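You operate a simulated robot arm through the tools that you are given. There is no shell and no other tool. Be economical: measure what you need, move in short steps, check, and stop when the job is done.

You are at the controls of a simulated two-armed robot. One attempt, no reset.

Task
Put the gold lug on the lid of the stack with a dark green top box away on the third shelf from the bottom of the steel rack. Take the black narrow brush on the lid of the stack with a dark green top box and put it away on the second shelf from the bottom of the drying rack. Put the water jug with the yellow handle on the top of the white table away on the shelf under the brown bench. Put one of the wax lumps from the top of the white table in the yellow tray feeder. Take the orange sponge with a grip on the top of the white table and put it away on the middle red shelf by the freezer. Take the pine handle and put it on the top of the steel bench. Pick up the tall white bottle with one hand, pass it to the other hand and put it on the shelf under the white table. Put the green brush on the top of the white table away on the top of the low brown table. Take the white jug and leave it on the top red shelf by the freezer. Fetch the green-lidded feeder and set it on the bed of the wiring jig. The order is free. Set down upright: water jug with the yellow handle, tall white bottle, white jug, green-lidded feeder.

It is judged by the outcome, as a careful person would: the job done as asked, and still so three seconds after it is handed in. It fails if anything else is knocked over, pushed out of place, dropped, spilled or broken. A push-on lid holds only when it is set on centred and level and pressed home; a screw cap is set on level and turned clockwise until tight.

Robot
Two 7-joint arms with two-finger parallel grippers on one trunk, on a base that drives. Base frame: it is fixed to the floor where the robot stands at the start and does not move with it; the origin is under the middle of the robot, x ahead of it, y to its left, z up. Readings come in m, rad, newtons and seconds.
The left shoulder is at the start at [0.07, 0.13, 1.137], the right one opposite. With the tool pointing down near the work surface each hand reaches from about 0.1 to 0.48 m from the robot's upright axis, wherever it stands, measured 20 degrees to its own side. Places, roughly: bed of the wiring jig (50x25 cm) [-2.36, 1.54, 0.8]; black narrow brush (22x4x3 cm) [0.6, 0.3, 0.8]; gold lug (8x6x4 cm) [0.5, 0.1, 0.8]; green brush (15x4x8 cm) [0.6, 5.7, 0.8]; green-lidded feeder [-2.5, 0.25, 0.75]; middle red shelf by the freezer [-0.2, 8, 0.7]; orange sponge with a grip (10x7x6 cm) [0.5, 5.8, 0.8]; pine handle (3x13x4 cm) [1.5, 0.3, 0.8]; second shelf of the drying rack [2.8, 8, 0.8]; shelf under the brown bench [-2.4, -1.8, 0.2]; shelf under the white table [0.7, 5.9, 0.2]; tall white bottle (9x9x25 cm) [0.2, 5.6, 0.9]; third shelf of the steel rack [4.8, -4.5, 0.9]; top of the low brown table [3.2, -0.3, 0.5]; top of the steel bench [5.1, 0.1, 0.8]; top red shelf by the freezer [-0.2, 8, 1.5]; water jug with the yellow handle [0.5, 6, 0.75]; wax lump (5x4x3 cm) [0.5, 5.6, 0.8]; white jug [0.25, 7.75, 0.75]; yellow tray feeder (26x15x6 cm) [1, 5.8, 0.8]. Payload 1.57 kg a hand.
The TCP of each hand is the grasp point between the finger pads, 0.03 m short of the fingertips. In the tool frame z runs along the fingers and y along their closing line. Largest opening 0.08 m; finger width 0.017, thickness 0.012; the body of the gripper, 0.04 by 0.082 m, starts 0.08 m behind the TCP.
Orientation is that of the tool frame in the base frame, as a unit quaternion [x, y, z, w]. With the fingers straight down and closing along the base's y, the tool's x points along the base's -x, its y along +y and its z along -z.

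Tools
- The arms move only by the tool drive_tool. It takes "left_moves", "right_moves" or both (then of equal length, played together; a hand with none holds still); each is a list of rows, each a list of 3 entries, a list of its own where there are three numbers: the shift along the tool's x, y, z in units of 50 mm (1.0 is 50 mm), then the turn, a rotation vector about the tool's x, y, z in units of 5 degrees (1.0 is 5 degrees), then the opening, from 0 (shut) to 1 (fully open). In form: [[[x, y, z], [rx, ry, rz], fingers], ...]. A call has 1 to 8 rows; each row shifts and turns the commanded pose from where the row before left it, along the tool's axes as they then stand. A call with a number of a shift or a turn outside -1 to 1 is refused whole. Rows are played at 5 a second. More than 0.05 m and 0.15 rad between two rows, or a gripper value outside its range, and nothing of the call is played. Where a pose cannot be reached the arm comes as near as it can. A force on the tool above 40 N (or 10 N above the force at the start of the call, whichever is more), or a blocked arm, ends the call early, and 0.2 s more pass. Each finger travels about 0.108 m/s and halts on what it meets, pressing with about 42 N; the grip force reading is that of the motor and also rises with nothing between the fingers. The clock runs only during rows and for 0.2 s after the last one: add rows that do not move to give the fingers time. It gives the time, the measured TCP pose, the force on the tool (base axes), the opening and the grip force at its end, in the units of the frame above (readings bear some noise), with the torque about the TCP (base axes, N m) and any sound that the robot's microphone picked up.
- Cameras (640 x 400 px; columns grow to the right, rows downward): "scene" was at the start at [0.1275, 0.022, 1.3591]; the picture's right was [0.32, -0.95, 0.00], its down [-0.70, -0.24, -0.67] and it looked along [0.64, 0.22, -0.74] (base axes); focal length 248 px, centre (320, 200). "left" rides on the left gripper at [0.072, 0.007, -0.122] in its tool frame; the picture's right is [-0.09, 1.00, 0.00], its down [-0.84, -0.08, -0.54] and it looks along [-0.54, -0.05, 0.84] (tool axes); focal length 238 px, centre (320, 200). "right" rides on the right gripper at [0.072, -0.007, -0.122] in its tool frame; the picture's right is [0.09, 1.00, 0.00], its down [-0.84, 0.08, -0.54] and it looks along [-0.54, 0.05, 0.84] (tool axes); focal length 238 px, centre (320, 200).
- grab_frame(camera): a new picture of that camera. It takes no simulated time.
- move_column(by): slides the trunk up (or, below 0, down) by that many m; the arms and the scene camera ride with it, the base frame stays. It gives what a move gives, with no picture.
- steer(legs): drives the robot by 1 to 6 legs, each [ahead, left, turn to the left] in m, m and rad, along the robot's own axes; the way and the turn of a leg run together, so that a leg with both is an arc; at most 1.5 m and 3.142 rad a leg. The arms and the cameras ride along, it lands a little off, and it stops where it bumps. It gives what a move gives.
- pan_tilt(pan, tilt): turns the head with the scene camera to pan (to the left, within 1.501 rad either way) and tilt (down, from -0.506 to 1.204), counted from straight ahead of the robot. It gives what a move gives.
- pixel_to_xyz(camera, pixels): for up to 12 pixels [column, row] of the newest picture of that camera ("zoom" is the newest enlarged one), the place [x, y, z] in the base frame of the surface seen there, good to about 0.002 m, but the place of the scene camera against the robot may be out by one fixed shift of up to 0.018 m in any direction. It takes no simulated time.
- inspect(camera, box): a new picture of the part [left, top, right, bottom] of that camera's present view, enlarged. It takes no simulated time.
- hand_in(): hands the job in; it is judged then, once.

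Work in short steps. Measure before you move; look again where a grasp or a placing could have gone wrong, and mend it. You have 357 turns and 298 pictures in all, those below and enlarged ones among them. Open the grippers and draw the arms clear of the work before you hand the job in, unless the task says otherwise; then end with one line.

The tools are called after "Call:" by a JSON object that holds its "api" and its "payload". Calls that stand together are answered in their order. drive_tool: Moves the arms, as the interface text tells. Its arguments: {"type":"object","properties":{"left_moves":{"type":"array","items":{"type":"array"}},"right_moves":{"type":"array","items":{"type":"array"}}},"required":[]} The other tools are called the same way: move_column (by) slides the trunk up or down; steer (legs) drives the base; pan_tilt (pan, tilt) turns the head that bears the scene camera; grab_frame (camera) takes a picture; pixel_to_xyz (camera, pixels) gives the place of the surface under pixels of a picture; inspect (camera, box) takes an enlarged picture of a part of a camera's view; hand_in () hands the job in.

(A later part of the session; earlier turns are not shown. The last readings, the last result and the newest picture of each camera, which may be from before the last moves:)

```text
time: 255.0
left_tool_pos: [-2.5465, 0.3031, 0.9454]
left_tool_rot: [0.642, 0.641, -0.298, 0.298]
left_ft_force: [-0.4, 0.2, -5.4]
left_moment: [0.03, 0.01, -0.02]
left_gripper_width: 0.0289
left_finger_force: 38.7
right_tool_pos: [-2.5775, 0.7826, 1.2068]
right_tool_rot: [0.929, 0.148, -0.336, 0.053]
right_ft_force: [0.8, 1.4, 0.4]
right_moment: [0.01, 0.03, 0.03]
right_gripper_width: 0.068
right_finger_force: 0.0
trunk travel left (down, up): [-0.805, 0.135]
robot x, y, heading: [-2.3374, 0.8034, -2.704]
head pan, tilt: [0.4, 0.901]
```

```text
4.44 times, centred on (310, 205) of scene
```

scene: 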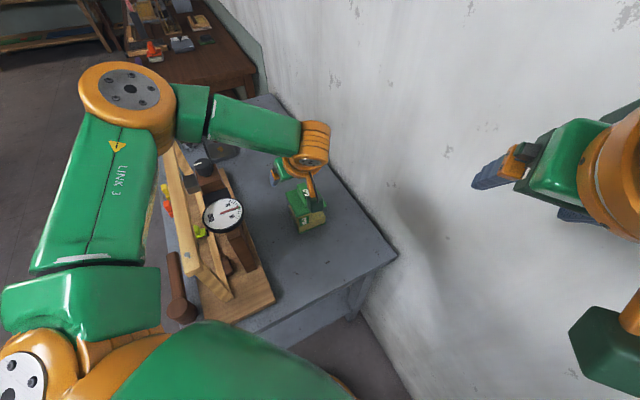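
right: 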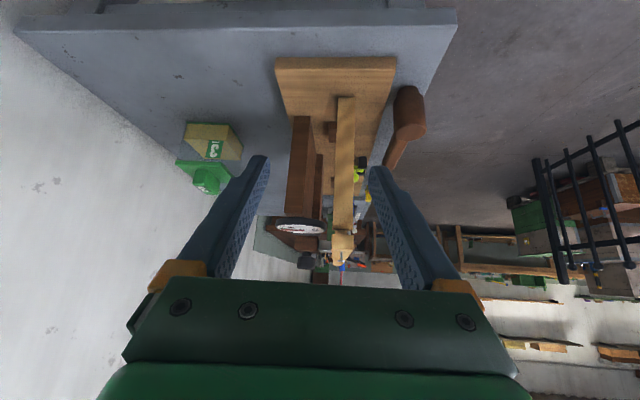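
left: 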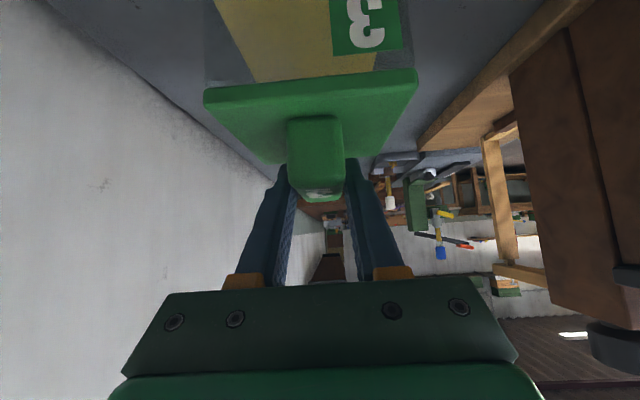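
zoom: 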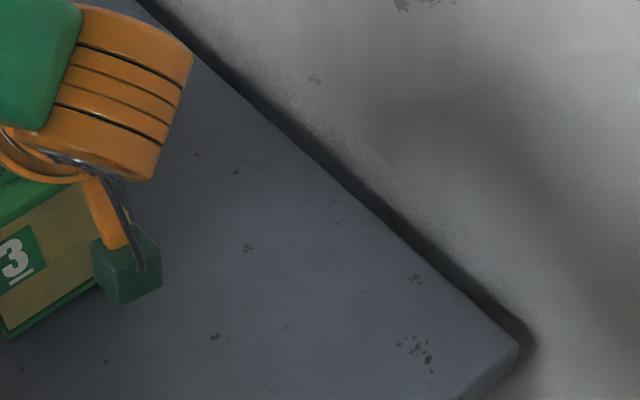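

The force shows about 0.55 kg and the body rises with the lid. I raise the trunk 13 cm, then draw the feeder toward the robot (+y).

Call:
{"api": "move_column", "payload": {"by": 0.13}}

Call:
{"api": "drive_tool", "payload": {"left_moves": [[[0.32, 0, -0.38], [0, 0, 0], 0], [[0.32, 0, -0.38], [0, 0, 0], 0], [[0.32, 0, -0.38], [0, 0, 0], 0], [[0.32, 0, -0.38], [0, 0, 0], 0], [[0, 0, 0], [0, 0, 0], 0]]}}

Call:
{"api": "grab_frame", "payload": {"camera": "scene"}}

```text
time: 256.6
left_tool_pos: [-2.546, 0.3022, 1.0752]
left_tool_rot: [0.641, 0.641, -0.298, 0.298]
left_ft_force: [-0.1, 0.2, -5.6]
left_moment: [0.01, -0.01, 0.02]
left_gripper_width: 0.0287
left_finger_force: 38.4
right_tool_pos: [-2.5776, 0.782, 1.336]
right_tool_rot: [0.929, 0.147, -0.336, 0.051]
right_ft_force: [-0.1, -0.4, -0.1]
right_moment: [-0.03, -0.01, 0.03]
right_gripper_width: 0.0679
right_finger_force: 0.0
trunk travel left (down, up): [-0.935, 0.005]
robot x, y, heading: [-2.3397, 0.8078, -2.704]
head pan, tilt: [0.4, 0.901]
```

```text
time: 257.8
left_tool_pos: [-2.5382, 0.3926, 1.0875]
left_tool_rot: [0.642, 0.641, -0.298, 0.297]
left_ft_force: [0.5, -1.1, -5.9]
left_moment: [0.01, 0.02, 0.0]
left_gripper_width: 0.0289
left_finger_force: 38.4
left hand out of reach, approached as far as the arm can: row 4
right_tool_pos: [-2.5785, 0.7832, 1.3364]
right_tool_rot: [0.929, 0.148, -0.336, 0.053]
right_ft_force: [1.1, -0.7, 0.5]
right_moment: [0.03, 0.02, 0.02]
right_gripper_width: 0.068
right_finger_force: 0.1
trunk travel left (down, up): [-0.935, 0.005]
robot x, y, heading: [-2.3399, 0.8084, -2.705]
head pan, tilt: [0.4, 0.901]
```

```text
225 pictures are left
```

scene: 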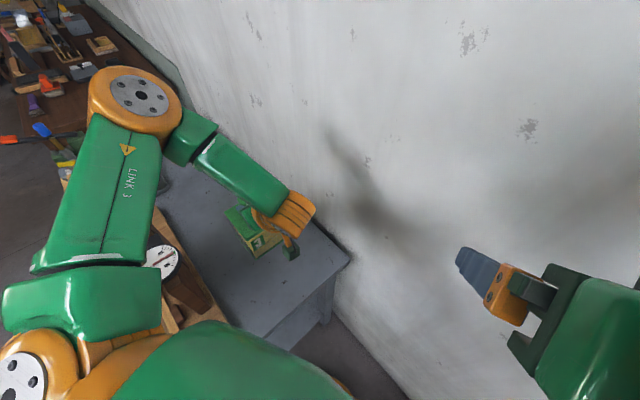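

The feeder is up and back. I move the base +y 0.2 and +x 0.3 into the free gap, then turn right (the jar sweeping over the empty gap) by 2.0 rad.

Call:
{"api": "steer", "payload": {"legs": [[-0.0846, -0.181, 0.0], [-0.272, 0.127, 0.0]]}}

Call:
{"api": "steer", "payload": {"legs": [[0, 0, -1.9]]}}

Call:
{"api": "pan_tilt", "payload": {"pan": 0.5, "tilt": 0.9}}

Call:
{"api": "grab_frame", "payload": {"camera": "scene"}}

```text
time: 261.0
left_tool_pos: [-2.2399, 0.5915, 1.0852]
left_tool_rot: [0.641, 0.642, -0.296, 0.298]
left_ft_force: [0.1, -0.2, -5.2]
left_moment: [0.01, -0.03, 0.02]
left_gripper_width: 0.0287
left_finger_force: 37.9
right_tool_pos: [-2.2822, 0.983, 1.3345]
right_tool_rot: [0.929, 0.149, -0.335, 0.054]
right_ft_force: [-0.3, 0.7, 0.3]
right_moment: [0.01, -0.04, -0.01]
right_gripper_width: 0.068
right_finger_force: 0.1
trunk travel left (down, up): [-0.935, 0.005]
robot x, y, heading: [-2.0412, 1.0009, -2.699]
head pan, tilt: [0.4, 0.901]
```

```text
time: 266.0
left_tool_pos: [-2.3702, 1.3228, 1.0864]
left_tool_rot: [0.896, -0.142, -0.415, -0.066]
left_ft_force: [0.1, 0.4, -5.1]
left_moment: [-0.04, 0.01, 0.03]
left_gripper_width: 0.0287
left_finger_force: 38.6
right_tool_pos: [-1.9865, 1.2387, 1.3371]
right_tool_rot: [-0.664, 0.666, 0.239, 0.241]
right_ft_force: [-0.3, 0.1, 0.4]
right_moment: [0.02, 0.0, 0.0]
right_gripper_width: 0.0681
right_finger_force: 0.1
trunk travel left (down, up): [-0.935, 0.005]
robot x, y, heading: [-2.036, 1.0059, 1.691]
head pan, tilt: [0.4, 0.901]
```

```text
time: 266.6
left_tool_pos: [-2.3692, 1.3228, 1.0861]
left_tool_rot: [0.896, -0.143, -0.415, -0.067]
left_ft_force: [-0.4, -0.4, -4.9]
left_moment: [0.03, 0.05, 0.01]
left_gripper_width: 0.0288
left_finger_force: 38.5
right_tool_pos: [-1.9859, 1.2406, 1.3358]
right_tool_rot: [0.665, -0.665, -0.24, -0.241]
right_ft_force: [-0.2, 0.1, -0.2]
right_moment: [-0.02, 0.0, -0.02]
right_gripper_width: 0.068
right_finger_force: 0.0
trunk travel left (down, up): [-0.935, 0.005]
robot x, y, heading: [-2.0393, 1.0023, 1.691]
head pan, tilt: [0.499, 0.901]
```

```text
224 pictures are left
```

scene: 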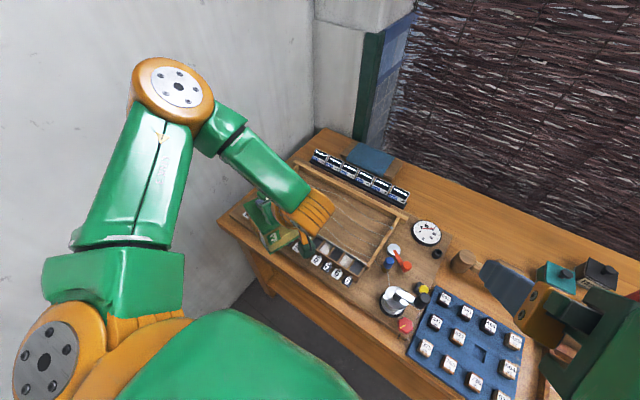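

The jig's bed (rimmed, at 330-400, 180-260) is free inside. I measure it and nearby tall items.

Call:
{"api": "pixel_to_xyz", "payload": {"camera": "scene", "pixels": [[350, 220], [370, 240], [340, 200], [390, 225], [375, 258], [402, 212], [405, 262], [393, 295], [326, 258], [330, 225], [355, 268], [310, 165]]}}

Call:
{"api": "inspect", "payload": {"camera": "scene", "box": [230, 140, 430, 320]}}

```text
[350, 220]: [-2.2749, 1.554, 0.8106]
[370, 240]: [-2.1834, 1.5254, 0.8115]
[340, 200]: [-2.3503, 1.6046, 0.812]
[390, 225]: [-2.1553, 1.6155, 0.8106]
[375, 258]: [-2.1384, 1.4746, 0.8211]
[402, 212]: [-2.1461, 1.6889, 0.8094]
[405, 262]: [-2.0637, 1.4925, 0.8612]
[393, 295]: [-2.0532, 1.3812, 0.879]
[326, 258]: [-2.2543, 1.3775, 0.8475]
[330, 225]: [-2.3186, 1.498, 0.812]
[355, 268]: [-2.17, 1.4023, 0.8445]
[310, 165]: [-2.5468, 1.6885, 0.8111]
```

```text
2.22 times, centred on (330, 230) of scene
```

zoom: 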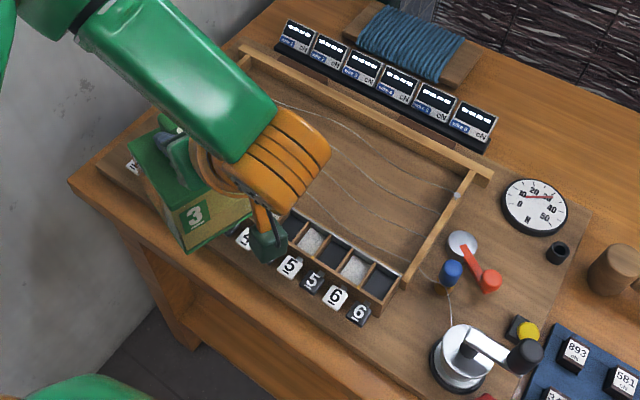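

I measure where the left elbow is, to keep it off the wall while planning the placing.

Call:
{"api": "pixel_to_xyz", "payload": {"camera": "scene", "pixels": [[178, 88], [140, 70], [175, 60], [100, 300], [250, 40]]}}

```text
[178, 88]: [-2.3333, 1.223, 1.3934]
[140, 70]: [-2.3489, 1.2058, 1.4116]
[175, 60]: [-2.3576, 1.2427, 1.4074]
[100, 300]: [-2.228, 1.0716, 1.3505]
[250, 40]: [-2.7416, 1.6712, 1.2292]
```

Elbow is well off the wall. I turn partly, shift -x, turn the rest to heading ≈0.9, bringing the jar over the jig.

Call:
{"api": "steer", "payload": {"legs": [[0, 0, -0.4], [-0.04, 0.2485, 0.0], [0, 0, -0.39], [-0.014, 0.066, 0.0]]}}

Call:
{"api": "pan_tilt", "payload": {"pan": 0.7, "tilt": 1.0}}

Call:
{"api": "grab_frame", "payload": {"camera": "scene"}}

Call:
{"api": "grab_frame", "payload": {"camera": "left"}}

```text
time: 271.4
left_tool_pos: [-2.3525, 1.5171, 1.088]
left_tool_rot: [0.771, -0.476, -0.363, -0.22]
left_ft_force: [0.8, -0.8, -5.0]
left_moment: [-0.04, 0.0, 0.04]
left_gripper_width: 0.0289
left_finger_force: 38.4
right_tool_pos: [-2.1384, 1.1876, 1.3357]
right_tool_rot: [-0.358, 0.87, 0.132, 0.312]
right_ft_force: [-0.2, -0.1, -0.1]
right_moment: [0.04, 0.08, 0.05]
right_gripper_width: 0.068
right_finger_force: 0.1
trunk travel left (down, up): [-0.935, 0.005]
robot x, y, heading: [-2.3515, 1.0626, 0.91]
head pan, tilt: [0.499, 0.901]
```

```text
time: 272.2
left_tool_pos: [-2.3563, 1.5217, 1.0876]
left_tool_rot: [0.773, -0.475, -0.359, -0.22]
left_ft_force: [-0.4, 0.1, -4.4]
left_moment: [-0.02, 0.0, 0.03]
left_gripper_width: 0.0287
left_finger_force: 39.1
right_tool_pos: [-2.1455, 1.1903, 1.3368]
right_tool_rot: [-0.359, 0.869, 0.13, 0.315]
right_ft_force: [0.5, 0.0, -0.6]
right_moment: [0.04, 0.02, 0.0]
right_gripper_width: 0.0679
right_finger_force: 0.0
trunk travel left (down, up): [-0.935, 0.005]
robot x, y, heading: [-2.3527, 1.066, 0.909]
head pan, tilt: [0.7, 1.0]
```

```text
222 pictures are left
```

scene: 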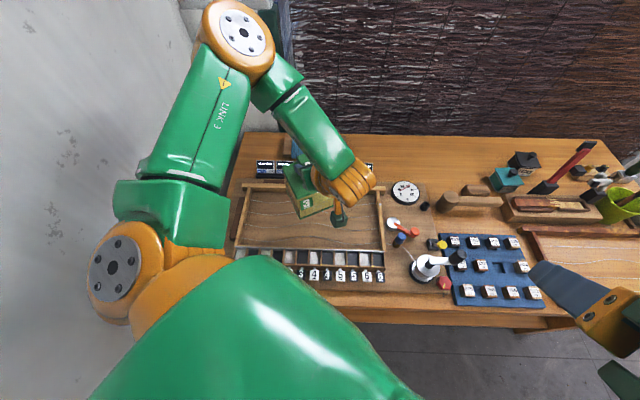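

```text
221 pictures are left
```

left: 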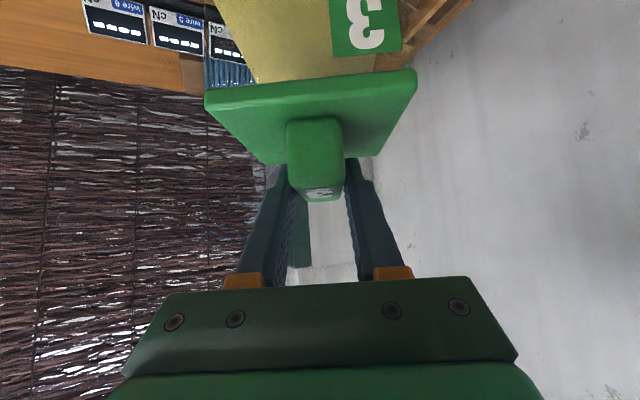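

The jar is over the bed. I measure the bed's inner edges.

Call:
{"api": "pixel_to_xyz", "payload": {"camera": "scene", "pixels": [[260, 244], [262, 192], [376, 246], [374, 196], [245, 240], [383, 220], [320, 246], [260, 215], [350, 230]]}}

```text
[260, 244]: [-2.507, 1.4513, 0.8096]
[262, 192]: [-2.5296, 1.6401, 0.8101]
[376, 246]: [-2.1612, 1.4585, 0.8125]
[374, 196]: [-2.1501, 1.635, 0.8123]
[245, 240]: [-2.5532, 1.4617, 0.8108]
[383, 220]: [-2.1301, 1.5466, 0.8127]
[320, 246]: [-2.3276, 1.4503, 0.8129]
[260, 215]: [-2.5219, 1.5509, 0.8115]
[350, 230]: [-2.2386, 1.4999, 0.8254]
```

Bed interior is y 1.45–1.65, x -2.55…-2.13. I shift the jar to its middle and lower the trunk 13 cm.

Call:
{"api": "drive_tool", "payload": {"left_moves": [[[-0.25, -0.47, 0.3], [0, 0, 0], 0], [[0, 0, 0], [0, 0, 0], 0]]}}

Call:
{"api": "move_column", "payload": {"by": -0.125}}

Call:
{"api": "grab_frame", "payload": {"camera": "scene"}}

```text
time: 272.8
left_tool_pos: [-2.3477, 1.5499, 1.0863]
left_tool_rot: [0.773, -0.477, -0.357, -0.22]
left_ft_force: [0.0, 0.1, -5.0]
left_moment: [-0.03, 0.01, 0.04]
left_gripper_width: 0.0287
left_finger_force: 39.0
right_tool_pos: [-2.1468, 1.1905, 1.3367]
right_tool_rot: [-0.359, 0.869, 0.13, 0.315]
right_ft_force: [0.5, -0.3, 0.3]
right_moment: [0.02, -0.02, 0.03]
right_gripper_width: 0.0679
right_finger_force: 0.1
trunk travel left (down, up): [-0.935, 0.005]
robot x, y, heading: [-2.3517, 1.065, 0.909]
head pan, tilt: [0.7, 1.0]
```

```text
time: 274.3
left_tool_pos: [-2.3485, 1.5505, 0.9619]
left_tool_rot: [0.773, -0.477, -0.356, -0.221]
left_ft_force: [0.5, -0.2, -4.8]
left_moment: [-0.04, -0.04, 0.02]
left_gripper_width: 0.029
left_finger_force: 38.5
right_tool_pos: [-2.148, 1.1916, 1.211]
right_tool_rot: [-0.359, 0.869, 0.129, 0.315]
right_ft_force: [0.6, -0.7, 0.6]
right_moment: [0.0, -0.01, -0.03]
right_gripper_width: 0.0678
right_finger_force: 0.1
trunk travel left (down, up): [-0.81, 0.13]
robot x, y, heading: [-2.3488, 1.0621, 0.907]
head pan, tilt: [0.7, 1.0]
```

```text
220 pictures are left
```

scene: 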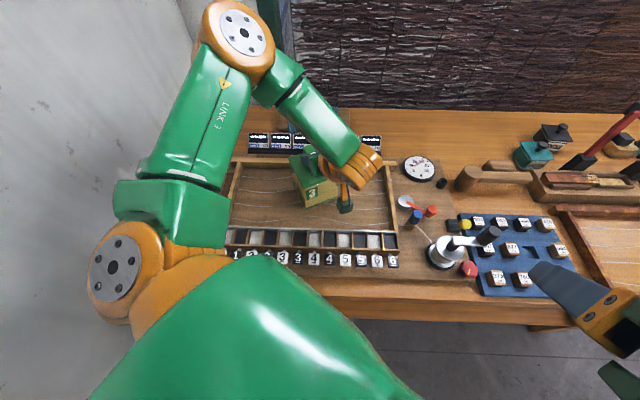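

Jar bottom should be ~2.5 cm above the bed. I lower in small steps watching the force.

Call:
{"api": "drive_tool", "payload": {"left_moves": [[[0.276, 0, 0.231], [0, 0, 0], 0], [[0.046, 0, 0.039], [0, 0, 0], 0], [[0.031, 0, 0.026], [0, 0, 0], 0], [[0, 0, 0], [0, 0, 0], 0]]}}

Call:
{"api": "drive_tool", "payload": {"left_moves": [[[0.031, 0, 0.026], [0, 0, 0], 0], [[0, 0, 0], [0, 0, 0], 0]]}}

```text
time: 275.3
left_tool_pos: [-2.3576, 1.5526, 0.9505]
left_tool_rot: [0.773, -0.477, -0.355, -0.221]
left_ft_force: [0.0, 0.0, -5.0]
left_moment: [-0.03, 0.03, -0.01]
left_gripper_width: 0.0286
left_finger_force: 39.0
left hand out of reach, approached as far as the arm can: row 1, 3
right_tool_pos: [-2.1473, 1.1917, 1.2123]
right_tool_rot: [-0.359, 0.869, 0.13, 0.315]
right_ft_force: [0.1, -0.6, -0.1]
right_moment: [-0.01, -0.01, -0.01]
right_gripper_width: 0.068
right_finger_force: 0.1
trunk travel left (down, up): [-0.81, 0.13]
robot x, y, heading: [-2.3491, 1.0664, 0.904]
head pan, tilt: [0.7, 1.0]
```

```text
time: 275.9
left_tool_pos: [-2.36, 1.5525, 0.9499]
left_tool_rot: [0.773, -0.477, -0.355, -0.222]
left_ft_force: [0.7, -0.4, -4.9]
left_moment: [-0.01, 0.02, 0.01]
left_gripper_width: 0.0292
left_finger_force: 38.8
right_tool_pos: [-2.1481, 1.1916, 1.2118]
right_tool_rot: [-0.359, 0.869, 0.129, 0.315]
right_ft_force: [-0.4, 0.2, 0.3]
right_moment: [-0.02, -0.02, -0.03]
right_gripper_width: 0.068
right_finger_force: 0.2
trunk travel left (down, up): [-0.81, 0.13]
robot x, y, heading: [-2.3533, 1.0611, 0.904]
head pan, tilt: [0.7, 1.0]
```

Reach limits the arm downward, so I use the trunk: 1 cm down, then check force.

Call:
{"api": "move_column", "payload": {"by": -0.01}}

Call:
{"api": "move_column", "payload": {"by": -0.003}}

Call:
{"api": "inspect", "payload": {"camera": "scene", "box": [250, 110, 400, 250]}}

```text
time: 276.5
left_tool_pos: [-2.3588, 1.5521, 0.9398]
left_tool_rot: [0.773, -0.476, -0.355, -0.221]
left_ft_force: [0.6, -0.5, -4.9]
left_moment: [-0.02, -0.01, -0.01]
left_gripper_width: 0.0288
left_finger_force: 39.1
right_tool_pos: [-2.1478, 1.1917, 1.2013]
right_tool_rot: [-0.359, 0.869, 0.13, 0.314]
right_ft_force: [-0.3, 0.7, -0.2]
right_moment: [0.01, -0.01, 0.03]
right_gripper_width: 0.0678
right_finger_force: 0.0
trunk travel left (down, up): [-0.8, 0.14]
robot x, y, heading: [-2.3481, 1.067, 0.9]
head pan, tilt: [0.7, 1.0]
```

```text
time: 277.0
left_tool_pos: [-2.3583, 1.5521, 0.9362]
left_tool_rot: [0.773, -0.477, -0.355, -0.221]
left_ft_force: [0.4, 0.4, -5.2]
left_moment: [-0.03, 0.0, -0.01]
left_gripper_width: 0.0288
left_finger_force: 38.2
right_tool_pos: [-2.1472, 1.1922, 1.1966]
right_tool_rot: [-0.359, 0.869, 0.129, 0.315]
right_ft_force: [-0.2, 0.2, -1.0]
right_moment: [-0.01, 0.01, -0.03]
right_gripper_width: 0.0681
right_finger_force: 0.0
trunk travel left (down, up): [-0.797, 0.143]
robot x, y, heading: [-2.3526, 1.0684, 0.903]
head pan, tilt: [0.7, 1.0]
```

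```text
2.86 times, centred on (325, 180) of scene
```

zoom: 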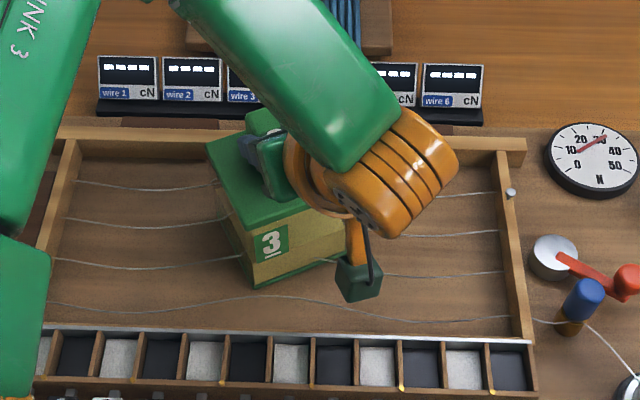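

Still the full weight on the hand; I continue 3 mm at a time.

Call:
{"api": "move_column", "payload": {"by": -0.003}}

Call:
{"api": "move_column", "payload": {"by": -0.003}}

```text
time: 277.5
left_tool_pos: [-2.3565, 1.5512, 0.9359]
left_tool_rot: [0.772, -0.476, -0.357, -0.222]
left_ft_force: [-0.2, 3.9, 7.6]
left_moment: [0.99, 0.73, -0.18]
left_gripper_width: 0.0288
left_finger_force: 38.8
right_tool_pos: [-2.1467, 1.1911, 1.1961]
right_tool_rot: [-0.358, 0.869, 0.13, 0.316]
right_ft_force: [0.8, -0.5, 0.1]
right_moment: [0.03, 0.0, 0.04]
right_gripper_width: 0.0679
right_finger_force: 0.1
trunk travel left (down, up): [-0.794, 0.146]
robot x, y, heading: [-2.3492, 1.0622, 0.906]
head pan, tilt: [0.7, 1.0]
```

```text
time: 278.1
left_tool_pos: [-2.3578, 1.5491, 0.9338]
left_tool_rot: [0.772, -0.476, -0.357, -0.224]
left_ft_force: [1.6, 10.3, 29.5]
left_moment: [0.17, 0.48, -0.4]
left_gripper_width: 0.0291
left_finger_force: 38.7
right_tool_pos: [-2.147, 1.1877, 1.1941]
right_tool_rot: [-0.358, 0.869, 0.131, 0.315]
right_ft_force: [-0.1, 0.9, 0.2]
right_moment: [0.0, 0.0, -0.02]
right_gripper_width: 0.068
right_finger_force: 0.0
trunk travel left (down, up): [-0.791, 0.149]
robot x, y, heading: [-2.3484, 1.0621, 0.91]
head pan, tilt: [0.7, 1.0]
```

It's down (pressing 29 N). I relieve 2.5 mm, open and withdraw.

Call:
{"api": "move_column", "payload": {"by": 0.0025}}

Call:
{"api": "drive_tool", "payload": {"left_moves": [[[0, 0, 0], [0, 0, 0], 0.4], [[0, 0, 0], [0, 0, 0], 0.7], [[0, 0, 0], [0, 0, 0], 0.7]]}}

Call:
{"api": "drive_tool", "payload": {"left_moves": [[[-0.2, 0, -0.6], [0, 0, 0], 0.7], [[-0.2, 0, -0.6], [0, 0, 0], 0.7], [[-0.3, 0, -0.8], [0, 0, 0], 0.7], [[-0.3, 0, -0.8], [0, 0, 0], 0.7], [[-0.3, 0, -0.8], [0, 0, 0], 0.7]]}}

Call:
{"api": "grab_frame", "payload": {"camera": "left"}}

Call:
{"api": "grab_frame", "payload": {"camera": "scene"}}

```text
time: 278.6
left_tool_pos: [-2.3576, 1.5498, 0.9329]
left_tool_rot: [0.773, -0.477, -0.355, -0.22]
left_ft_force: [2.4, 3.3, 10.3]
left_moment: [0.54, 0.1, -0.29]
left_gripper_width: 0.0286
left_finger_force: 39.6
right_tool_pos: [-2.146, 1.1886, 1.1945]
right_tool_rot: [-0.358, 0.869, 0.131, 0.316]
right_ft_force: [0.1, 0.3, 0.6]
right_moment: [0.04, 0.03, 0.0]
right_gripper_width: 0.068
right_finger_force: 0.1
trunk travel left (down, up): [-0.794, 0.146]
robot x, y, heading: [-2.3508, 1.0671, 0.908]
head pan, tilt: [0.7, 1.0]
```

```text
time: 279.4
left_tool_pos: [-2.3601, 1.5516, 0.9329]
left_tool_rot: [0.773, -0.476, -0.356, -0.222]
left_ft_force: [0.2, 0.5, 0.3]
left_moment: [-0.03, -0.04, -0.01]
left_gripper_width: 0.0562
left_finger_force: 0.0
right_tool_pos: [-2.148, 1.1914, 1.1967]
right_tool_rot: [-0.358, 0.869, 0.13, 0.316]
right_ft_force: [0.2, 0.1, 0.1]
right_moment: [0.01, 0.02, 0.01]
right_gripper_width: 0.0681
right_finger_force: 0.1
trunk travel left (down, up): [-0.794, 0.146]
robot x, y, heading: [-2.3563, 1.0639, 0.904]
head pan, tilt: [0.7, 1.0]
```

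```text
time: 280.6
left_tool_pos: [-2.332, 1.4737, 1.0995]
left_tool_rot: [0.773, -0.477, -0.354, -0.222]
left_ft_force: [-0.5, -1.1, 0.5]
left_moment: [-0.01, 0.0, -0.03]
left_gripper_width: 0.0562
left_finger_force: 0.0
left hand out of reach, approached as far as the arm can: row 5
right_tool_pos: [-2.1481, 1.1883, 1.1955]
right_tool_rot: [-0.358, 0.869, 0.13, 0.315]
right_ft_force: [-0.5, 0.5, 0.7]
right_moment: [0.03, -0.01, 0.02]
right_gripper_width: 0.0679
right_finger_force: 0.0
trunk travel left (down, up): [-0.794, 0.146]
robot x, y, heading: [-2.3473, 1.0636, 0.908]
head pan, tilt: [0.7, 1.0]
```

```text
218 pictures are left
```

left: 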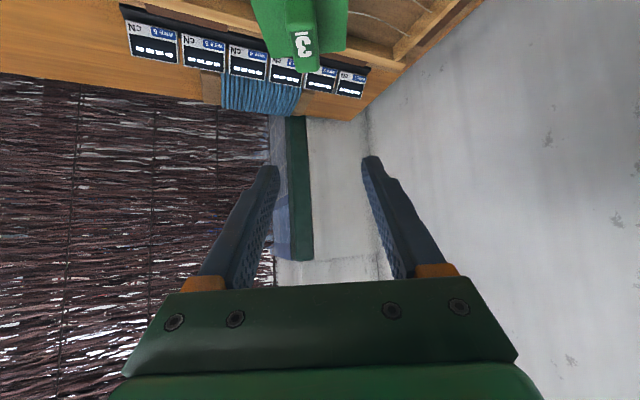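

```text
217 pictures are left
```

scene: 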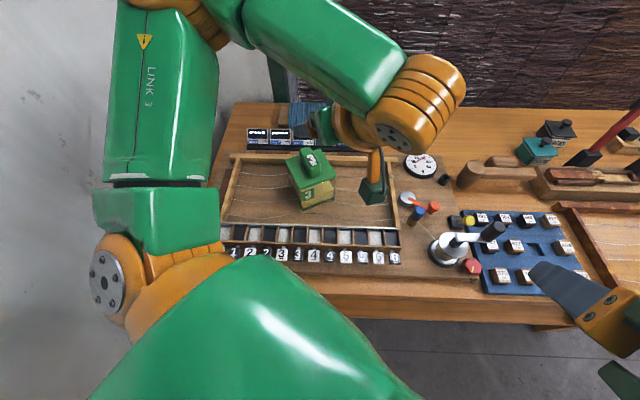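

The feeder stands upright on the jig's bed. Next the black brush: I raise the trunk 10 cm, and drive out past the fence end to (0.42, 1.2).

Call:
{"api": "move_column", "payload": {"by": 0.1}}

Call:
{"api": "steer", "payload": {"legs": [[-0.0946, -0.0738, 0.0], [0.738, -0.946, 0.0], [0.55, -0.277, 0.0], [0.627, -0.804, 0.0]]}}

```text
time: 281.9
left_tool_pos: [-2.3314, 1.4749, 1.1994]
left_tool_rot: [0.774, -0.477, -0.354, -0.221]
left_ft_force: [0.3, -0.7, 0.2]
left_moment: [-0.03, 0.03, 0.03]
left_gripper_width: 0.056
left_finger_force: 0.2
right_tool_pos: [-2.1478, 1.1912, 1.2958]
right_tool_rot: [-0.358, 0.869, 0.13, 0.316]
right_ft_force: [-1.3, 0.1, 0.7]
right_moment: [-0.01, -0.02, -0.03]
right_gripper_width: 0.0679
right_finger_force: 0.0
trunk travel left (down, up): [-0.894, 0.046]
robot x, y, heading: [-2.353, 1.0657, 0.905]
head pan, tilt: [0.7, 1.0]
```

```text
time: 296.7
left_tool_pos: [0.4373, 1.5923, 1.1999]
left_tool_rot: [0.771, -0.481, -0.353, -0.223]
left_ft_force: [0.4, 0.4, -0.3]
left_moment: [0.01, 0.03, -0.03]
left_gripper_width: 0.056
left_finger_force: 0.0
right_tool_pos: [0.6165, 1.3076, 1.2942]
right_tool_rot: [-0.355, 0.87, 0.128, 0.316]
right_ft_force: [0.8, -0.2, 0.9]
right_moment: [-0.01, 0.01, 0.03]
right_gripper_width: 0.0678
right_finger_force: 0.0
trunk travel left (down, up): [-0.894, 0.046]
robot x, y, heading: [0.415, 1.1851, 0.897]
head pan, tilt: [0.7, 1.0]
```

I turn to heading -1.84, approach to y≈0.82, and lower the trunk 0.2 m.

Call:
{"api": "steer", "payload": {"legs": [[0, 0, -2.737], [0.35, 0.1, 0.0]]}}

Call:
{"api": "move_column", "payload": {"by": -0.2}}

Call:
{"api": "grab_frame", "payload": {"camera": "left"}}

```text
time: 305.6
left_tool_pos: [0.5242, 0.4293, 1.2007]
left_tool_rot: [0.332, 0.846, -0.156, 0.388]
left_ft_force: [0.0, 0.4, -0.6]
left_moment: [-0.05, 0.0, 0.01]
left_gripper_width: 0.0559
left_finger_force: 0.1
right_tool_pos: [0.2559, 0.6308, 1.2961]
right_tool_rot: [0.792, 0.506, -0.288, 0.184]
right_ft_force: [0.5, -0.1, -0.1]
right_moment: [-0.01, 0.01, -0.03]
right_gripper_width: 0.0679
right_finger_force: 0.1
trunk travel left (down, up): [-0.894, 0.046]
robot x, y, heading: [0.3998, 0.8195, -1.883]
head pan, tilt: [0.7, 1.0]
```

```text
time: 307.7
left_tool_pos: [0.5237, 0.4274, 0.999]
left_tool_rot: [0.334, 0.845, -0.155, 0.386]
left_ft_force: [0.1, -0.6, -0.9]
left_moment: [-0.02, -0.03, 0.0]
left_gripper_width: 0.056
left_finger_force: 0.0
right_tool_pos: [0.255, 0.6285, 1.0951]
right_tool_rot: [0.792, 0.506, -0.288, 0.183]
right_ft_force: [-0.1, 0.7, -0.6]
right_moment: [-0.01, -0.02, 0.02]
right_gripper_width: 0.068
right_finger_force: 0.0
trunk travel left (down, up): [-0.693, 0.247]
robot x, y, heading: [0.401, 0.8172, -1.886]
head pan, tilt: [0.7, 1.0]
```

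```text
216 pictures are left
```

left: 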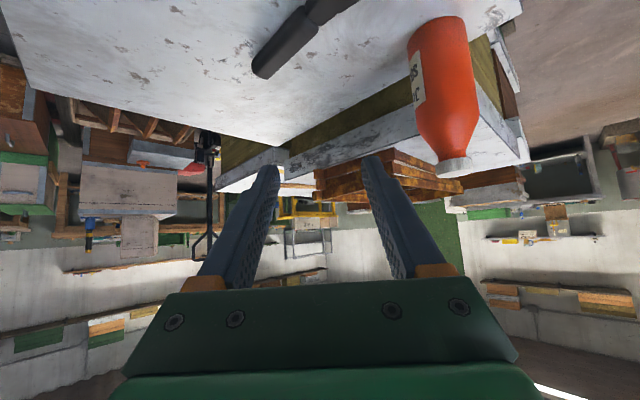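

The tool yaw is -43°; I turn it to about -89° and reduce the pitch to ~39°.

Call:
{"api": "drive_tool", "payload": {"left_moves": [[[0, 0, 0], [0.99, 0, 0.863], 0.8], [[0, 0, 0], [0.99, 0, 0.863], 0.8], [[0, 0, 0], [0.99, 0, 0.863], 0.8], [[0, 0, 0], [0.99, 0, 0.863], 0.8], [[0, 0, 0], [0.99, 0, 0.863], 0.8], [[0, 0, 0], [0.99, 0, 0.863], 0.8], [[0, 0, 0], [0.99, 0, 0.863], 0.8]]}}

Call:
{"api": "drive_tool", "payload": {"left_moves": [[[0, 0, 0], [0, 1, 0], 0.8], [[0, 0, 0], [0, 1, 0], 0.8], [[0, 0, 0], [0, 0, 0], 0.8]]}}

Call:
{"api": "grab_frame", "payload": {"camera": "left"}}

```text
time: 309.3
left_tool_pos: [0.5122, 0.4019, 1.0172]
left_tool_rot: [0.639, 0.647, -0.292, 0.297]
left_ft_force: [-0.5, 0.1, -0.2]
left_moment: [-0.01, -0.03, -0.03]
left_gripper_width: 0.0638
left_finger_force: 0.2
left hand out of reach, approached as far as the arm can: row 4, 5, 6, 7
right_tool_pos: [0.256, 0.6294, 1.0943]
right_tool_rot: [0.792, 0.506, -0.288, 0.183]
right_ft_force: [0.2, 0.3, 0.4]
right_moment: [-0.01, 0.01, -0.03]
right_gripper_width: 0.0681
right_finger_force: 0.3
trunk travel left (down, up): [-0.693, 0.247]
robot x, y, heading: [0.4013, 0.8207, -1.877]
head pan, tilt: [0.7, 1.0]
```

```text
time: 310.1
left_tool_pos: [0.5113, 0.4019, 1.0165]
left_tool_rot: [0.661, 0.67, -0.236, 0.24]
left_ft_force: [0.0, -0.5, -0.8]
left_moment: [0.0, -0.01, -0.01]
left_gripper_width: 0.0639
left_finger_force: 0.0
right_tool_pos: [0.2546, 0.6292, 1.0948]
right_tool_rot: [0.792, 0.506, -0.287, 0.184]
right_ft_force: [-0.3, 0.5, -0.7]
right_moment: [0.0, 0.01, -0.04]
right_gripper_width: 0.0681
right_finger_force: 0.0
trunk travel left (down, up): [-0.693, 0.247]
robot x, y, heading: [0.4009, 0.8185, -1.879]
head pan, tilt: [0.7, 1.0]
```

```text
215 pictures are left
```

left: 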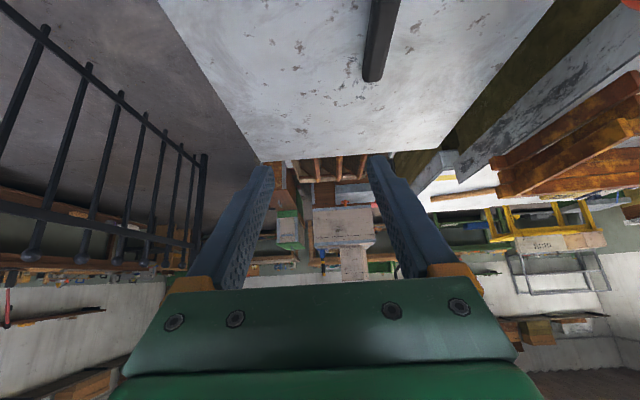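

I move above the handle at (0.586, 0.325).

Call:
{"api": "drive_tool", "payload": {"left_moves": [[[0.162, 0.368, 0.814], [0, 0, 0], 0.8], [[0.162, 0.368, 0.814], [0, 0, 0], 0.8], [[0.162, 0.368, 0.814], [0, 0, 0], 0.8], [[0.162, 0.368, 0.814], [0, 0, 0], 0.8], [[0, 0, 0], [0, 0, 0], 0.8]]}}

Call:
{"api": "grab_frame", "payload": {"camera": "left"}}

```text
time: 311.3
left_tool_pos: [0.5865, 0.3264, 0.8712]
left_tool_rot: [0.661, 0.67, -0.237, 0.24]
left_ft_force: [-0.7, 0.1, -0.9]
left_moment: [0.0, 0.02, 0.0]
left_gripper_width: 0.0641
left_finger_force: 0.0
right_tool_pos: [0.2543, 0.6303, 1.095]
right_tool_rot: [0.792, 0.506, -0.288, 0.184]
right_ft_force: [-0.5, 0.5, 0.9]
right_moment: [-0.02, 0.02, 0.01]
right_gripper_width: 0.0678
right_finger_force: 0.0
trunk travel left (down, up): [-0.693, 0.247]
robot x, y, heading: [0.404, 0.8162, -1.879]
head pan, tilt: [0.7, 1.0]
```

```text
214 pictures are left
```

left: 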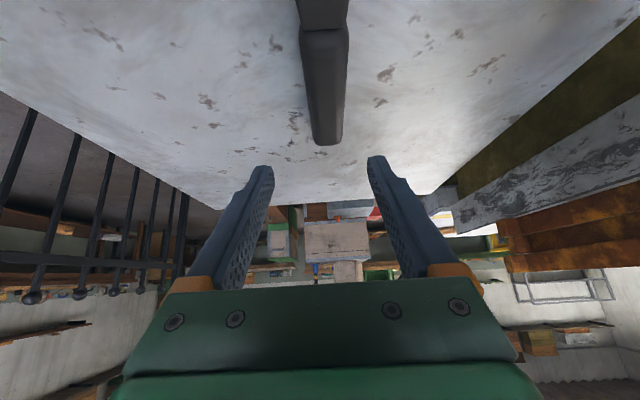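

Aligned; I lower 6.9 cm and close.

Call:
{"api": "drive_tool", "payload": {"left_moves": [[[0.437, 0, 0.534], [0, 0, 0], 0.8], [[0.437, 0, 0.534], [0, 0, 0], 0.8], [[0, 0, 0], [0, 0, 0], 0.8], [[0, 0, 0], [0, 0, 0], 0], [[0, 0, 0], [0, 0, 0], 0], [[0, 0, 0], [0, 0, 0], 0]]}}

Call:
{"api": "drive_tool", "payload": {"left_moves": [[[-0.6, 0, -0.73], [0, 0, 0], 0], [[-0.6, 0, -0.73], [0, 0, 0], 0], [[-0.6, 0, -0.73], [0, 0, 0], 0], [[-0.6, 0, -0.73], [0, 0, 0], 0], [[0, 0, 0], [0, 0, 0], 0]]}}

Call:
{"api": "grab_frame", "payload": {"camera": "left"}}

```text
time: 312.7
left_tool_pos: [0.587, 0.3252, 0.8018]
left_tool_rot: [0.661, 0.671, -0.236, 0.24]
left_ft_force: [-0.2, 0.2, 0.1]
left_moment: [-0.02, 0.06, -0.02]
left_gripper_width: 0.0293
left_finger_force: 39.0
right_tool_pos: [0.2545, 0.629, 1.0951]
right_tool_rot: [0.792, 0.507, -0.287, 0.184]
right_ft_force: [0.1, 1.0, 0.7]
right_moment: [0.0, 0.01, -0.01]
right_gripper_width: 0.0679
right_finger_force: 0.1
trunk travel left (down, up): [-0.693, 0.247]
robot x, y, heading: [0.4019, 0.8168, -1.88]
head pan, tilt: [0.7, 1.0]
```

```text
time: 313.9
left_tool_pos: [0.5865, 0.325, 0.9929]
left_tool_rot: [0.661, 0.67, -0.236, 0.241]
left_ft_force: [0.4, -0.5, -2.1]
left_moment: [0.04, -0.01, 0.0]
left_gripper_width: 0.0295
left_finger_force: 39.0
right_tool_pos: [0.2562, 0.6286, 1.0941]
right_tool_rot: [0.792, 0.506, -0.288, 0.183]
right_ft_force: [0.1, 0.1, -0.5]
right_moment: [0.02, 0.02, -0.04]
right_gripper_width: 0.0679
right_finger_force: 0.1
trunk travel left (down, up): [-0.693, 0.247]
robot x, y, heading: [0.4023, 0.8187, -1.877]
head pan, tilt: [0.7, 1.0]
```

```text
213 pictures are left
```

left: 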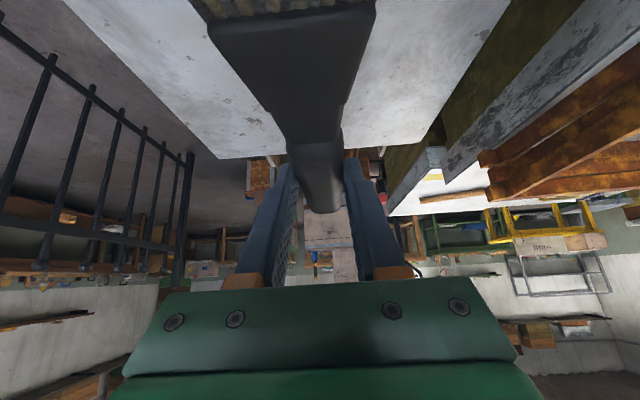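

The brush is held. I back away to (0.25, 1.1), turn right to face +y and look at the gate.

Call:
{"api": "steer", "payload": {"legs": [[-0.22, -0.23, 0.0], [0, 0, -2.83]]}}

Call:
{"api": "pan_tilt", "payload": {"pan": 0.0, "tilt": 0.35}}

Call:
{"api": "grab_frame", "payload": {"camera": "scene"}}

```text
time: 322.7
left_tool_pos: [-0.0851, 1.5084, 0.9925]
left_tool_rot: [0.77, -0.541, -0.277, -0.193]
left_ft_force: [-0.6, -0.3, -1.2]
left_moment: [-0.02, 0.03, 0.02]
left_gripper_width: 0.0296
left_finger_force: 38.9
right_tool_pos: [0.3271, 1.3257, 1.0956]
right_tool_rot: [-0.629, 0.698, 0.228, 0.254]
right_ft_force: [-0.5, 0.2, 1.0]
right_moment: [0.0, 0.04, 0.04]
right_gripper_width: 0.0678
right_finger_force: 0.0
trunk travel left (down, up): [-0.693, 0.247]
robot x, y, heading: [0.2496, 1.0985, 1.585]
head pan, tilt: [0.7, 1.0]
```

```text
time: 323.8
left_tool_pos: [-0.085, 1.5092, 0.9928]
left_tool_rot: [0.77, -0.542, -0.276, -0.193]
left_ft_force: [0.6, -0.4, -1.7]
left_moment: [0.02, 0.02, 0.0]
left_gripper_width: 0.0291
left_finger_force: 38.9
right_tool_pos: [0.3273, 1.3271, 1.0943]
right_tool_rot: [-0.63, 0.698, 0.229, 0.254]
right_ft_force: [-0.3, 0.2, 1.0]
right_moment: [0.02, 0.03, -0.01]
right_gripper_width: 0.068
right_finger_force: 0.0
trunk travel left (down, up): [-0.693, 0.247]
robot x, y, heading: [0.2456, 1.1011, 1.596]
head pan, tilt: [0.0, 0.351]
```

```text
212 pictures are left
```

scene: 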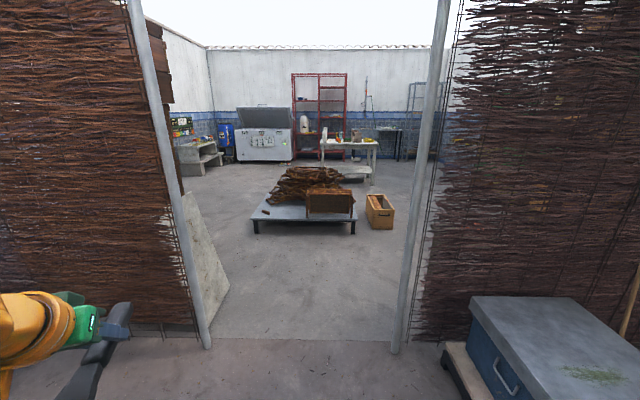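

The gate opens between posts (207,345) and (395,350). I measure them and the platform and crate beyond.

Call:
{"api": "pixel_to_xyz", "payload": {"camera": "scene", "pixels": [[207, 345], [395, 350], [228, 290], [258, 232], [355, 232], [365, 222], [392, 228], [325, 165], [375, 180], [376, 143], [245, 160], [290, 158]]}}

Call:
{"api": "inspect", "payload": {"camera": "scene", "box": [170, 60, 450, 240]}}

```text
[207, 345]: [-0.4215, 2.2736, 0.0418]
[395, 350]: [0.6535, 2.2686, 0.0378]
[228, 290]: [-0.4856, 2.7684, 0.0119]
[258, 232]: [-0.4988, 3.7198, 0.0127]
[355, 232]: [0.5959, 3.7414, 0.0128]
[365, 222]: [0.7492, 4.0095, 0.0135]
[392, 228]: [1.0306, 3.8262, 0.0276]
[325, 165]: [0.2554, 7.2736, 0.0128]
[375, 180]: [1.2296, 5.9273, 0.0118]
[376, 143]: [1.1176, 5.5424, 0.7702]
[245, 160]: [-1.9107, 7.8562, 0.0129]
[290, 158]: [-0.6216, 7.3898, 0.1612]
```

```text
2.22 times, centred on (310, 150) of scene
```

zoom: 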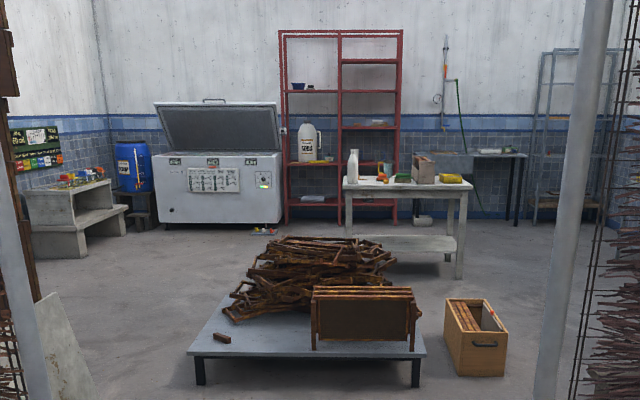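

The gate spans x -0.42…0.65. I centre on x≈0.13 and drive through to y≈3.0, then look ahead-right.

Call:
{"api": "steer", "payload": {"legs": [[0.1, 0.1, -0.025], [1.4, 0.0, 0.0], [0.4, -0.1, 0.0]]}}

Call:
{"api": "pan_tilt", "payload": {"pan": -0.5, "tilt": 0.35}}

Call:
{"api": "grab_frame", "payload": {"camera": "scene"}}

```text
time: 333.8
left_tool_pos: [-0.0632, 3.4082, 0.9925]
left_tool_rot: [0.763, -0.552, -0.274, -0.197]
left_ft_force: [-1.0, -0.8, -1.7]
left_moment: [0.0, 0.01, 0.01]
left_gripper_width: 0.0293
left_finger_force: 39.4
right_tool_pos: [0.3428, 3.2144, 1.0943]
right_tool_rot: [-0.62, 0.707, 0.224, 0.257]
right_ft_force: [0.0, -0.3, 0.8]
right_moment: [-0.01, 0.02, -0.02]
right_gripper_width: 0.0682
right_finger_force: 0.1
trunk travel left (down, up): [-0.693, 0.247]
robot x, y, heading: [0.2575, 2.9909, 1.565]
head pan, tilt: [0.0, 0.351]
```

```text
time: 334.7
left_tool_pos: [-0.0638, 3.4075, 0.9926]
left_tool_rot: [0.762, -0.553, -0.273, -0.197]
left_ft_force: [-0.3, 0.1, -0.6]
left_moment: [0.02, -0.01, 0.0]
left_gripper_width: 0.029
left_finger_force: 39.1
right_tool_pos: [0.3432, 3.2148, 1.0941]
right_tool_rot: [-0.619, 0.707, 0.225, 0.257]
right_ft_force: [-0.1, 0.6, -0.1]
right_moment: [0.02, 0.0, 0.02]
right_gripper_width: 0.0679
right_finger_force: 0.1
trunk travel left (down, up): [-0.693, 0.247]
robot x, y, heading: [0.2644, 2.9885, 1.566]
head pan, tilt: [-0.499, 0.351]
```

```text
210 pictures are left
```

scene: 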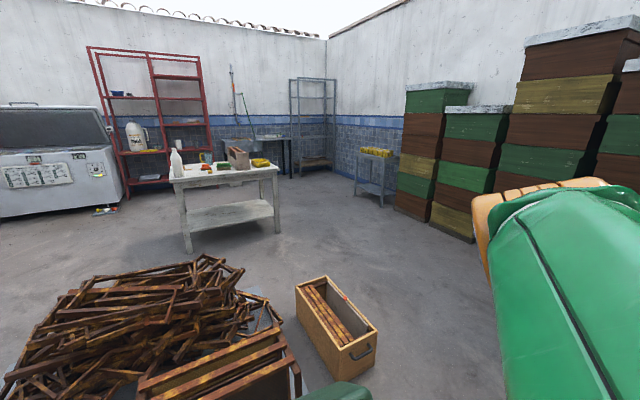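

Route right of the crate. I measure crate, hive stack fronts, the small stand and the drying rack.

Call:
{"api": "pixel_to_xyz", "payload": {"camera": "scene", "pixels": [[378, 360], [395, 210], [430, 222], [470, 240], [382, 205], [355, 195], [292, 178], [333, 167], [275, 232], [315, 165], [310, 155], [315, 125]]}}

Call:
{"api": "inspect", "payload": {"camera": "scene", "box": [210, 60, 420, 210]}}

```text
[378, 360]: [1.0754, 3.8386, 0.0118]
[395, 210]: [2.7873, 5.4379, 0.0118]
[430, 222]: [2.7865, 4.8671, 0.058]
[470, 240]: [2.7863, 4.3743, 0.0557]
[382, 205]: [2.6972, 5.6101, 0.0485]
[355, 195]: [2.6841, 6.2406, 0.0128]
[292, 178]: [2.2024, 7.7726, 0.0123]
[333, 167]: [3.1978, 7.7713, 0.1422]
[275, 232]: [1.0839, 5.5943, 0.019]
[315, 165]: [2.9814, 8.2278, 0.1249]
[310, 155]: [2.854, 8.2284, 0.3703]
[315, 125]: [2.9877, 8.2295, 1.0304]
```

```text
2.67 times, centred on (315, 135) of scene
```

zoom: 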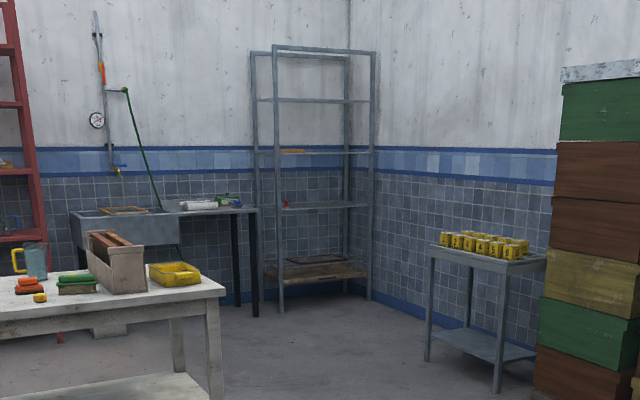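

I drive: right to x≈1.75, ahead to y≈6.5, then right toward x≈2.65 in front of the drying rack.

Call:
{"api": "steer", "payload": {"legs": [[0.1, -1.48, 0.0], [1.4, 0.0, 0.0], [1.4, 0.0, 0.0], [0.65, 0.0, 0.0], [0.3, -0.7, 0.0]]}}

Call:
{"api": "pan_tilt", "payload": {"pan": -0.2, "tilt": 0.55}}

Call:
{"api": "grab_frame", "payload": {"camera": "scene"}}

```text
time: 341.6
left_tool_pos: [1.3844, 3.5, 0.9918]
left_tool_rot: [0.761, -0.554, -0.274, -0.197]
left_ft_force: [-0.2, 0.1, -0.8]
left_moment: [-0.01, 0.02, 0.01]
left_gripper_width: 0.0293
left_finger_force: 37.9
right_tool_pos: [1.7902, 3.3065, 1.0959]
right_tool_rot: [-0.618, 0.708, 0.224, 0.258]
right_ft_force: [-0.9, -0.6, 0.0]
right_moment: [-0.06, -0.01, 0.04]
right_gripper_width: 0.0679
right_finger_force: 0.0
trunk travel left (down, up): [-0.693, 0.247]
robot x, y, heading: [1.7021, 3.0795, 1.552]
head pan, tilt: [-0.499, 0.351]
stopped in leg 1: the robot was blocked; the commanded pose is now the measured one
```

```text
time: 342.4
left_tool_pos: [1.3842, 3.4997, 0.9928]
left_tool_rot: [0.762, -0.553, -0.273, -0.198]
left_ft_force: [1.0, 0.5, -1.8]
left_moment: [-0.01, -0.05, -0.02]
left_gripper_width: 0.0293
left_finger_force: 39.0
right_tool_pos: [1.7906, 3.3071, 1.0944]
right_tool_rot: [-0.619, 0.707, 0.222, 0.259]
right_ft_force: [0.5, 0.6, -0.6]
right_moment: [-0.02, -0.05, 0.0]
right_gripper_width: 0.0677
right_finger_force: 0.1
trunk travel left (down, up): [-0.693, 0.247]
robot x, y, heading: [1.7031, 3.0816, 1.565]
head pan, tilt: [-0.201, 0.55]
```

```text
208 pictures are left
```

scene: 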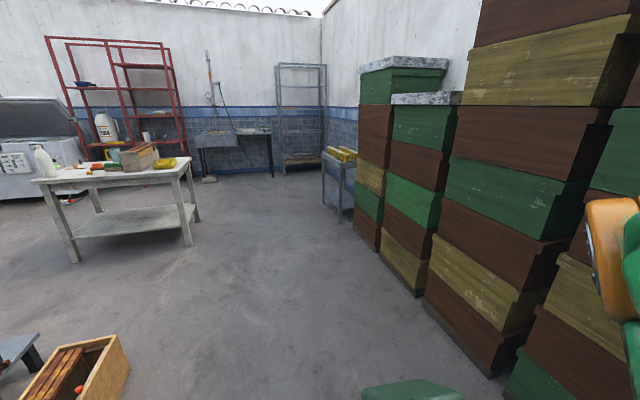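

Blocked just short; I check how far the hives to the right are.

Call:
{"api": "pan_tilt", "payload": {"pan": -1.3, "tilt": 0.7}}

Call:
{"api": "grab_frame", "payload": {"camera": "scene"}}

Call:
{"api": "pixel_to_xyz", "payload": {"camera": "scene", "pixels": [[100, 200], [60, 300], [150, 350], [500, 200], [550, 300], [400, 100], [250, 100], [300, 50]]}}

```text
time: 343.7
left_tool_pos: [1.383, 3.5007, 0.991]
left_tool_rot: [0.762, -0.553, -0.273, -0.197]
left_ft_force: [0.4, -1.4, -0.9]
left_moment: [0.01, 0.0, 0.02]
left_gripper_width: 0.0289
left_finger_force: 39.0
right_tool_pos: [1.7904, 3.3071, 1.0948]
right_tool_rot: [-0.619, 0.707, 0.222, 0.259]
right_ft_force: [-1.2, 1.0, 1.7]
right_moment: [-0.34, -0.05, -0.09]
right_gripper_width: 0.0677
right_finger_force: 0.1
trunk travel left (down, up): [-0.693, 0.247]
robot x, y, heading: [1.6998, 3.0793, 1.561]
head pan, tilt: [-1.3, 0.7]
```

```text
207 pictures are left
```

scene: 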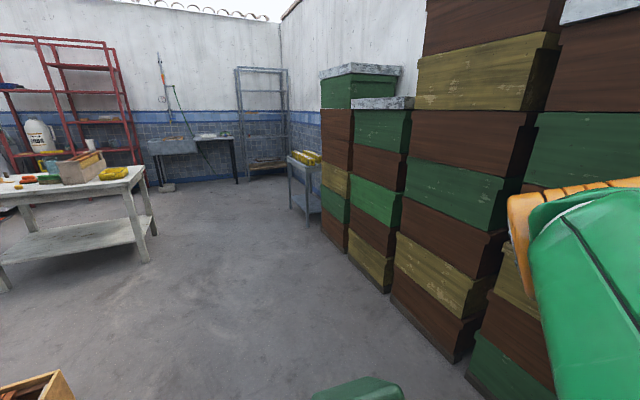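

```text
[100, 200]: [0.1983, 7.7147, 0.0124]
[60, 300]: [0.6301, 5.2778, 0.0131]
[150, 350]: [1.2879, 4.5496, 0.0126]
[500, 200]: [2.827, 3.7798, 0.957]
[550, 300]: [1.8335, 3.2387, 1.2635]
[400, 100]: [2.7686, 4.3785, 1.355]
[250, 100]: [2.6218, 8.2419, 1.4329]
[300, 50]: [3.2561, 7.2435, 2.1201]
```

Call:
{"api": "grab_frame", "payload": {"camera": "scene"}}

Call:
{"api": "grab_frame", "payload": {"camera": "right"}}

```text
206 pictures are left
```

scene: 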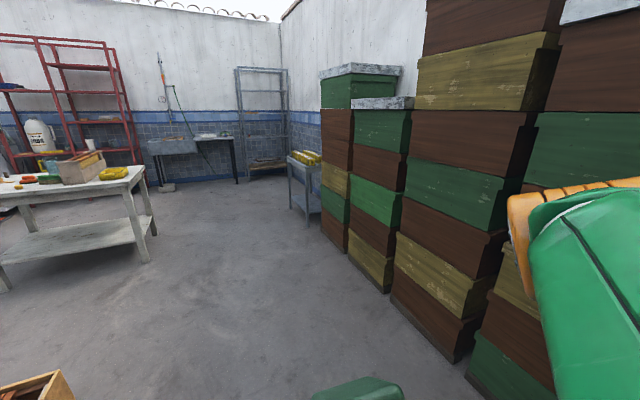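

```text
205 pictures are left
```

right: 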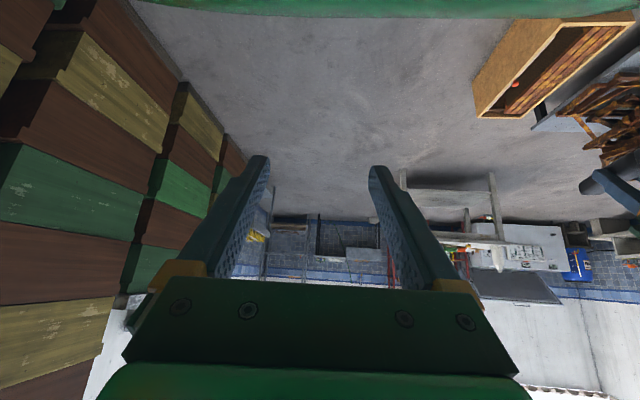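

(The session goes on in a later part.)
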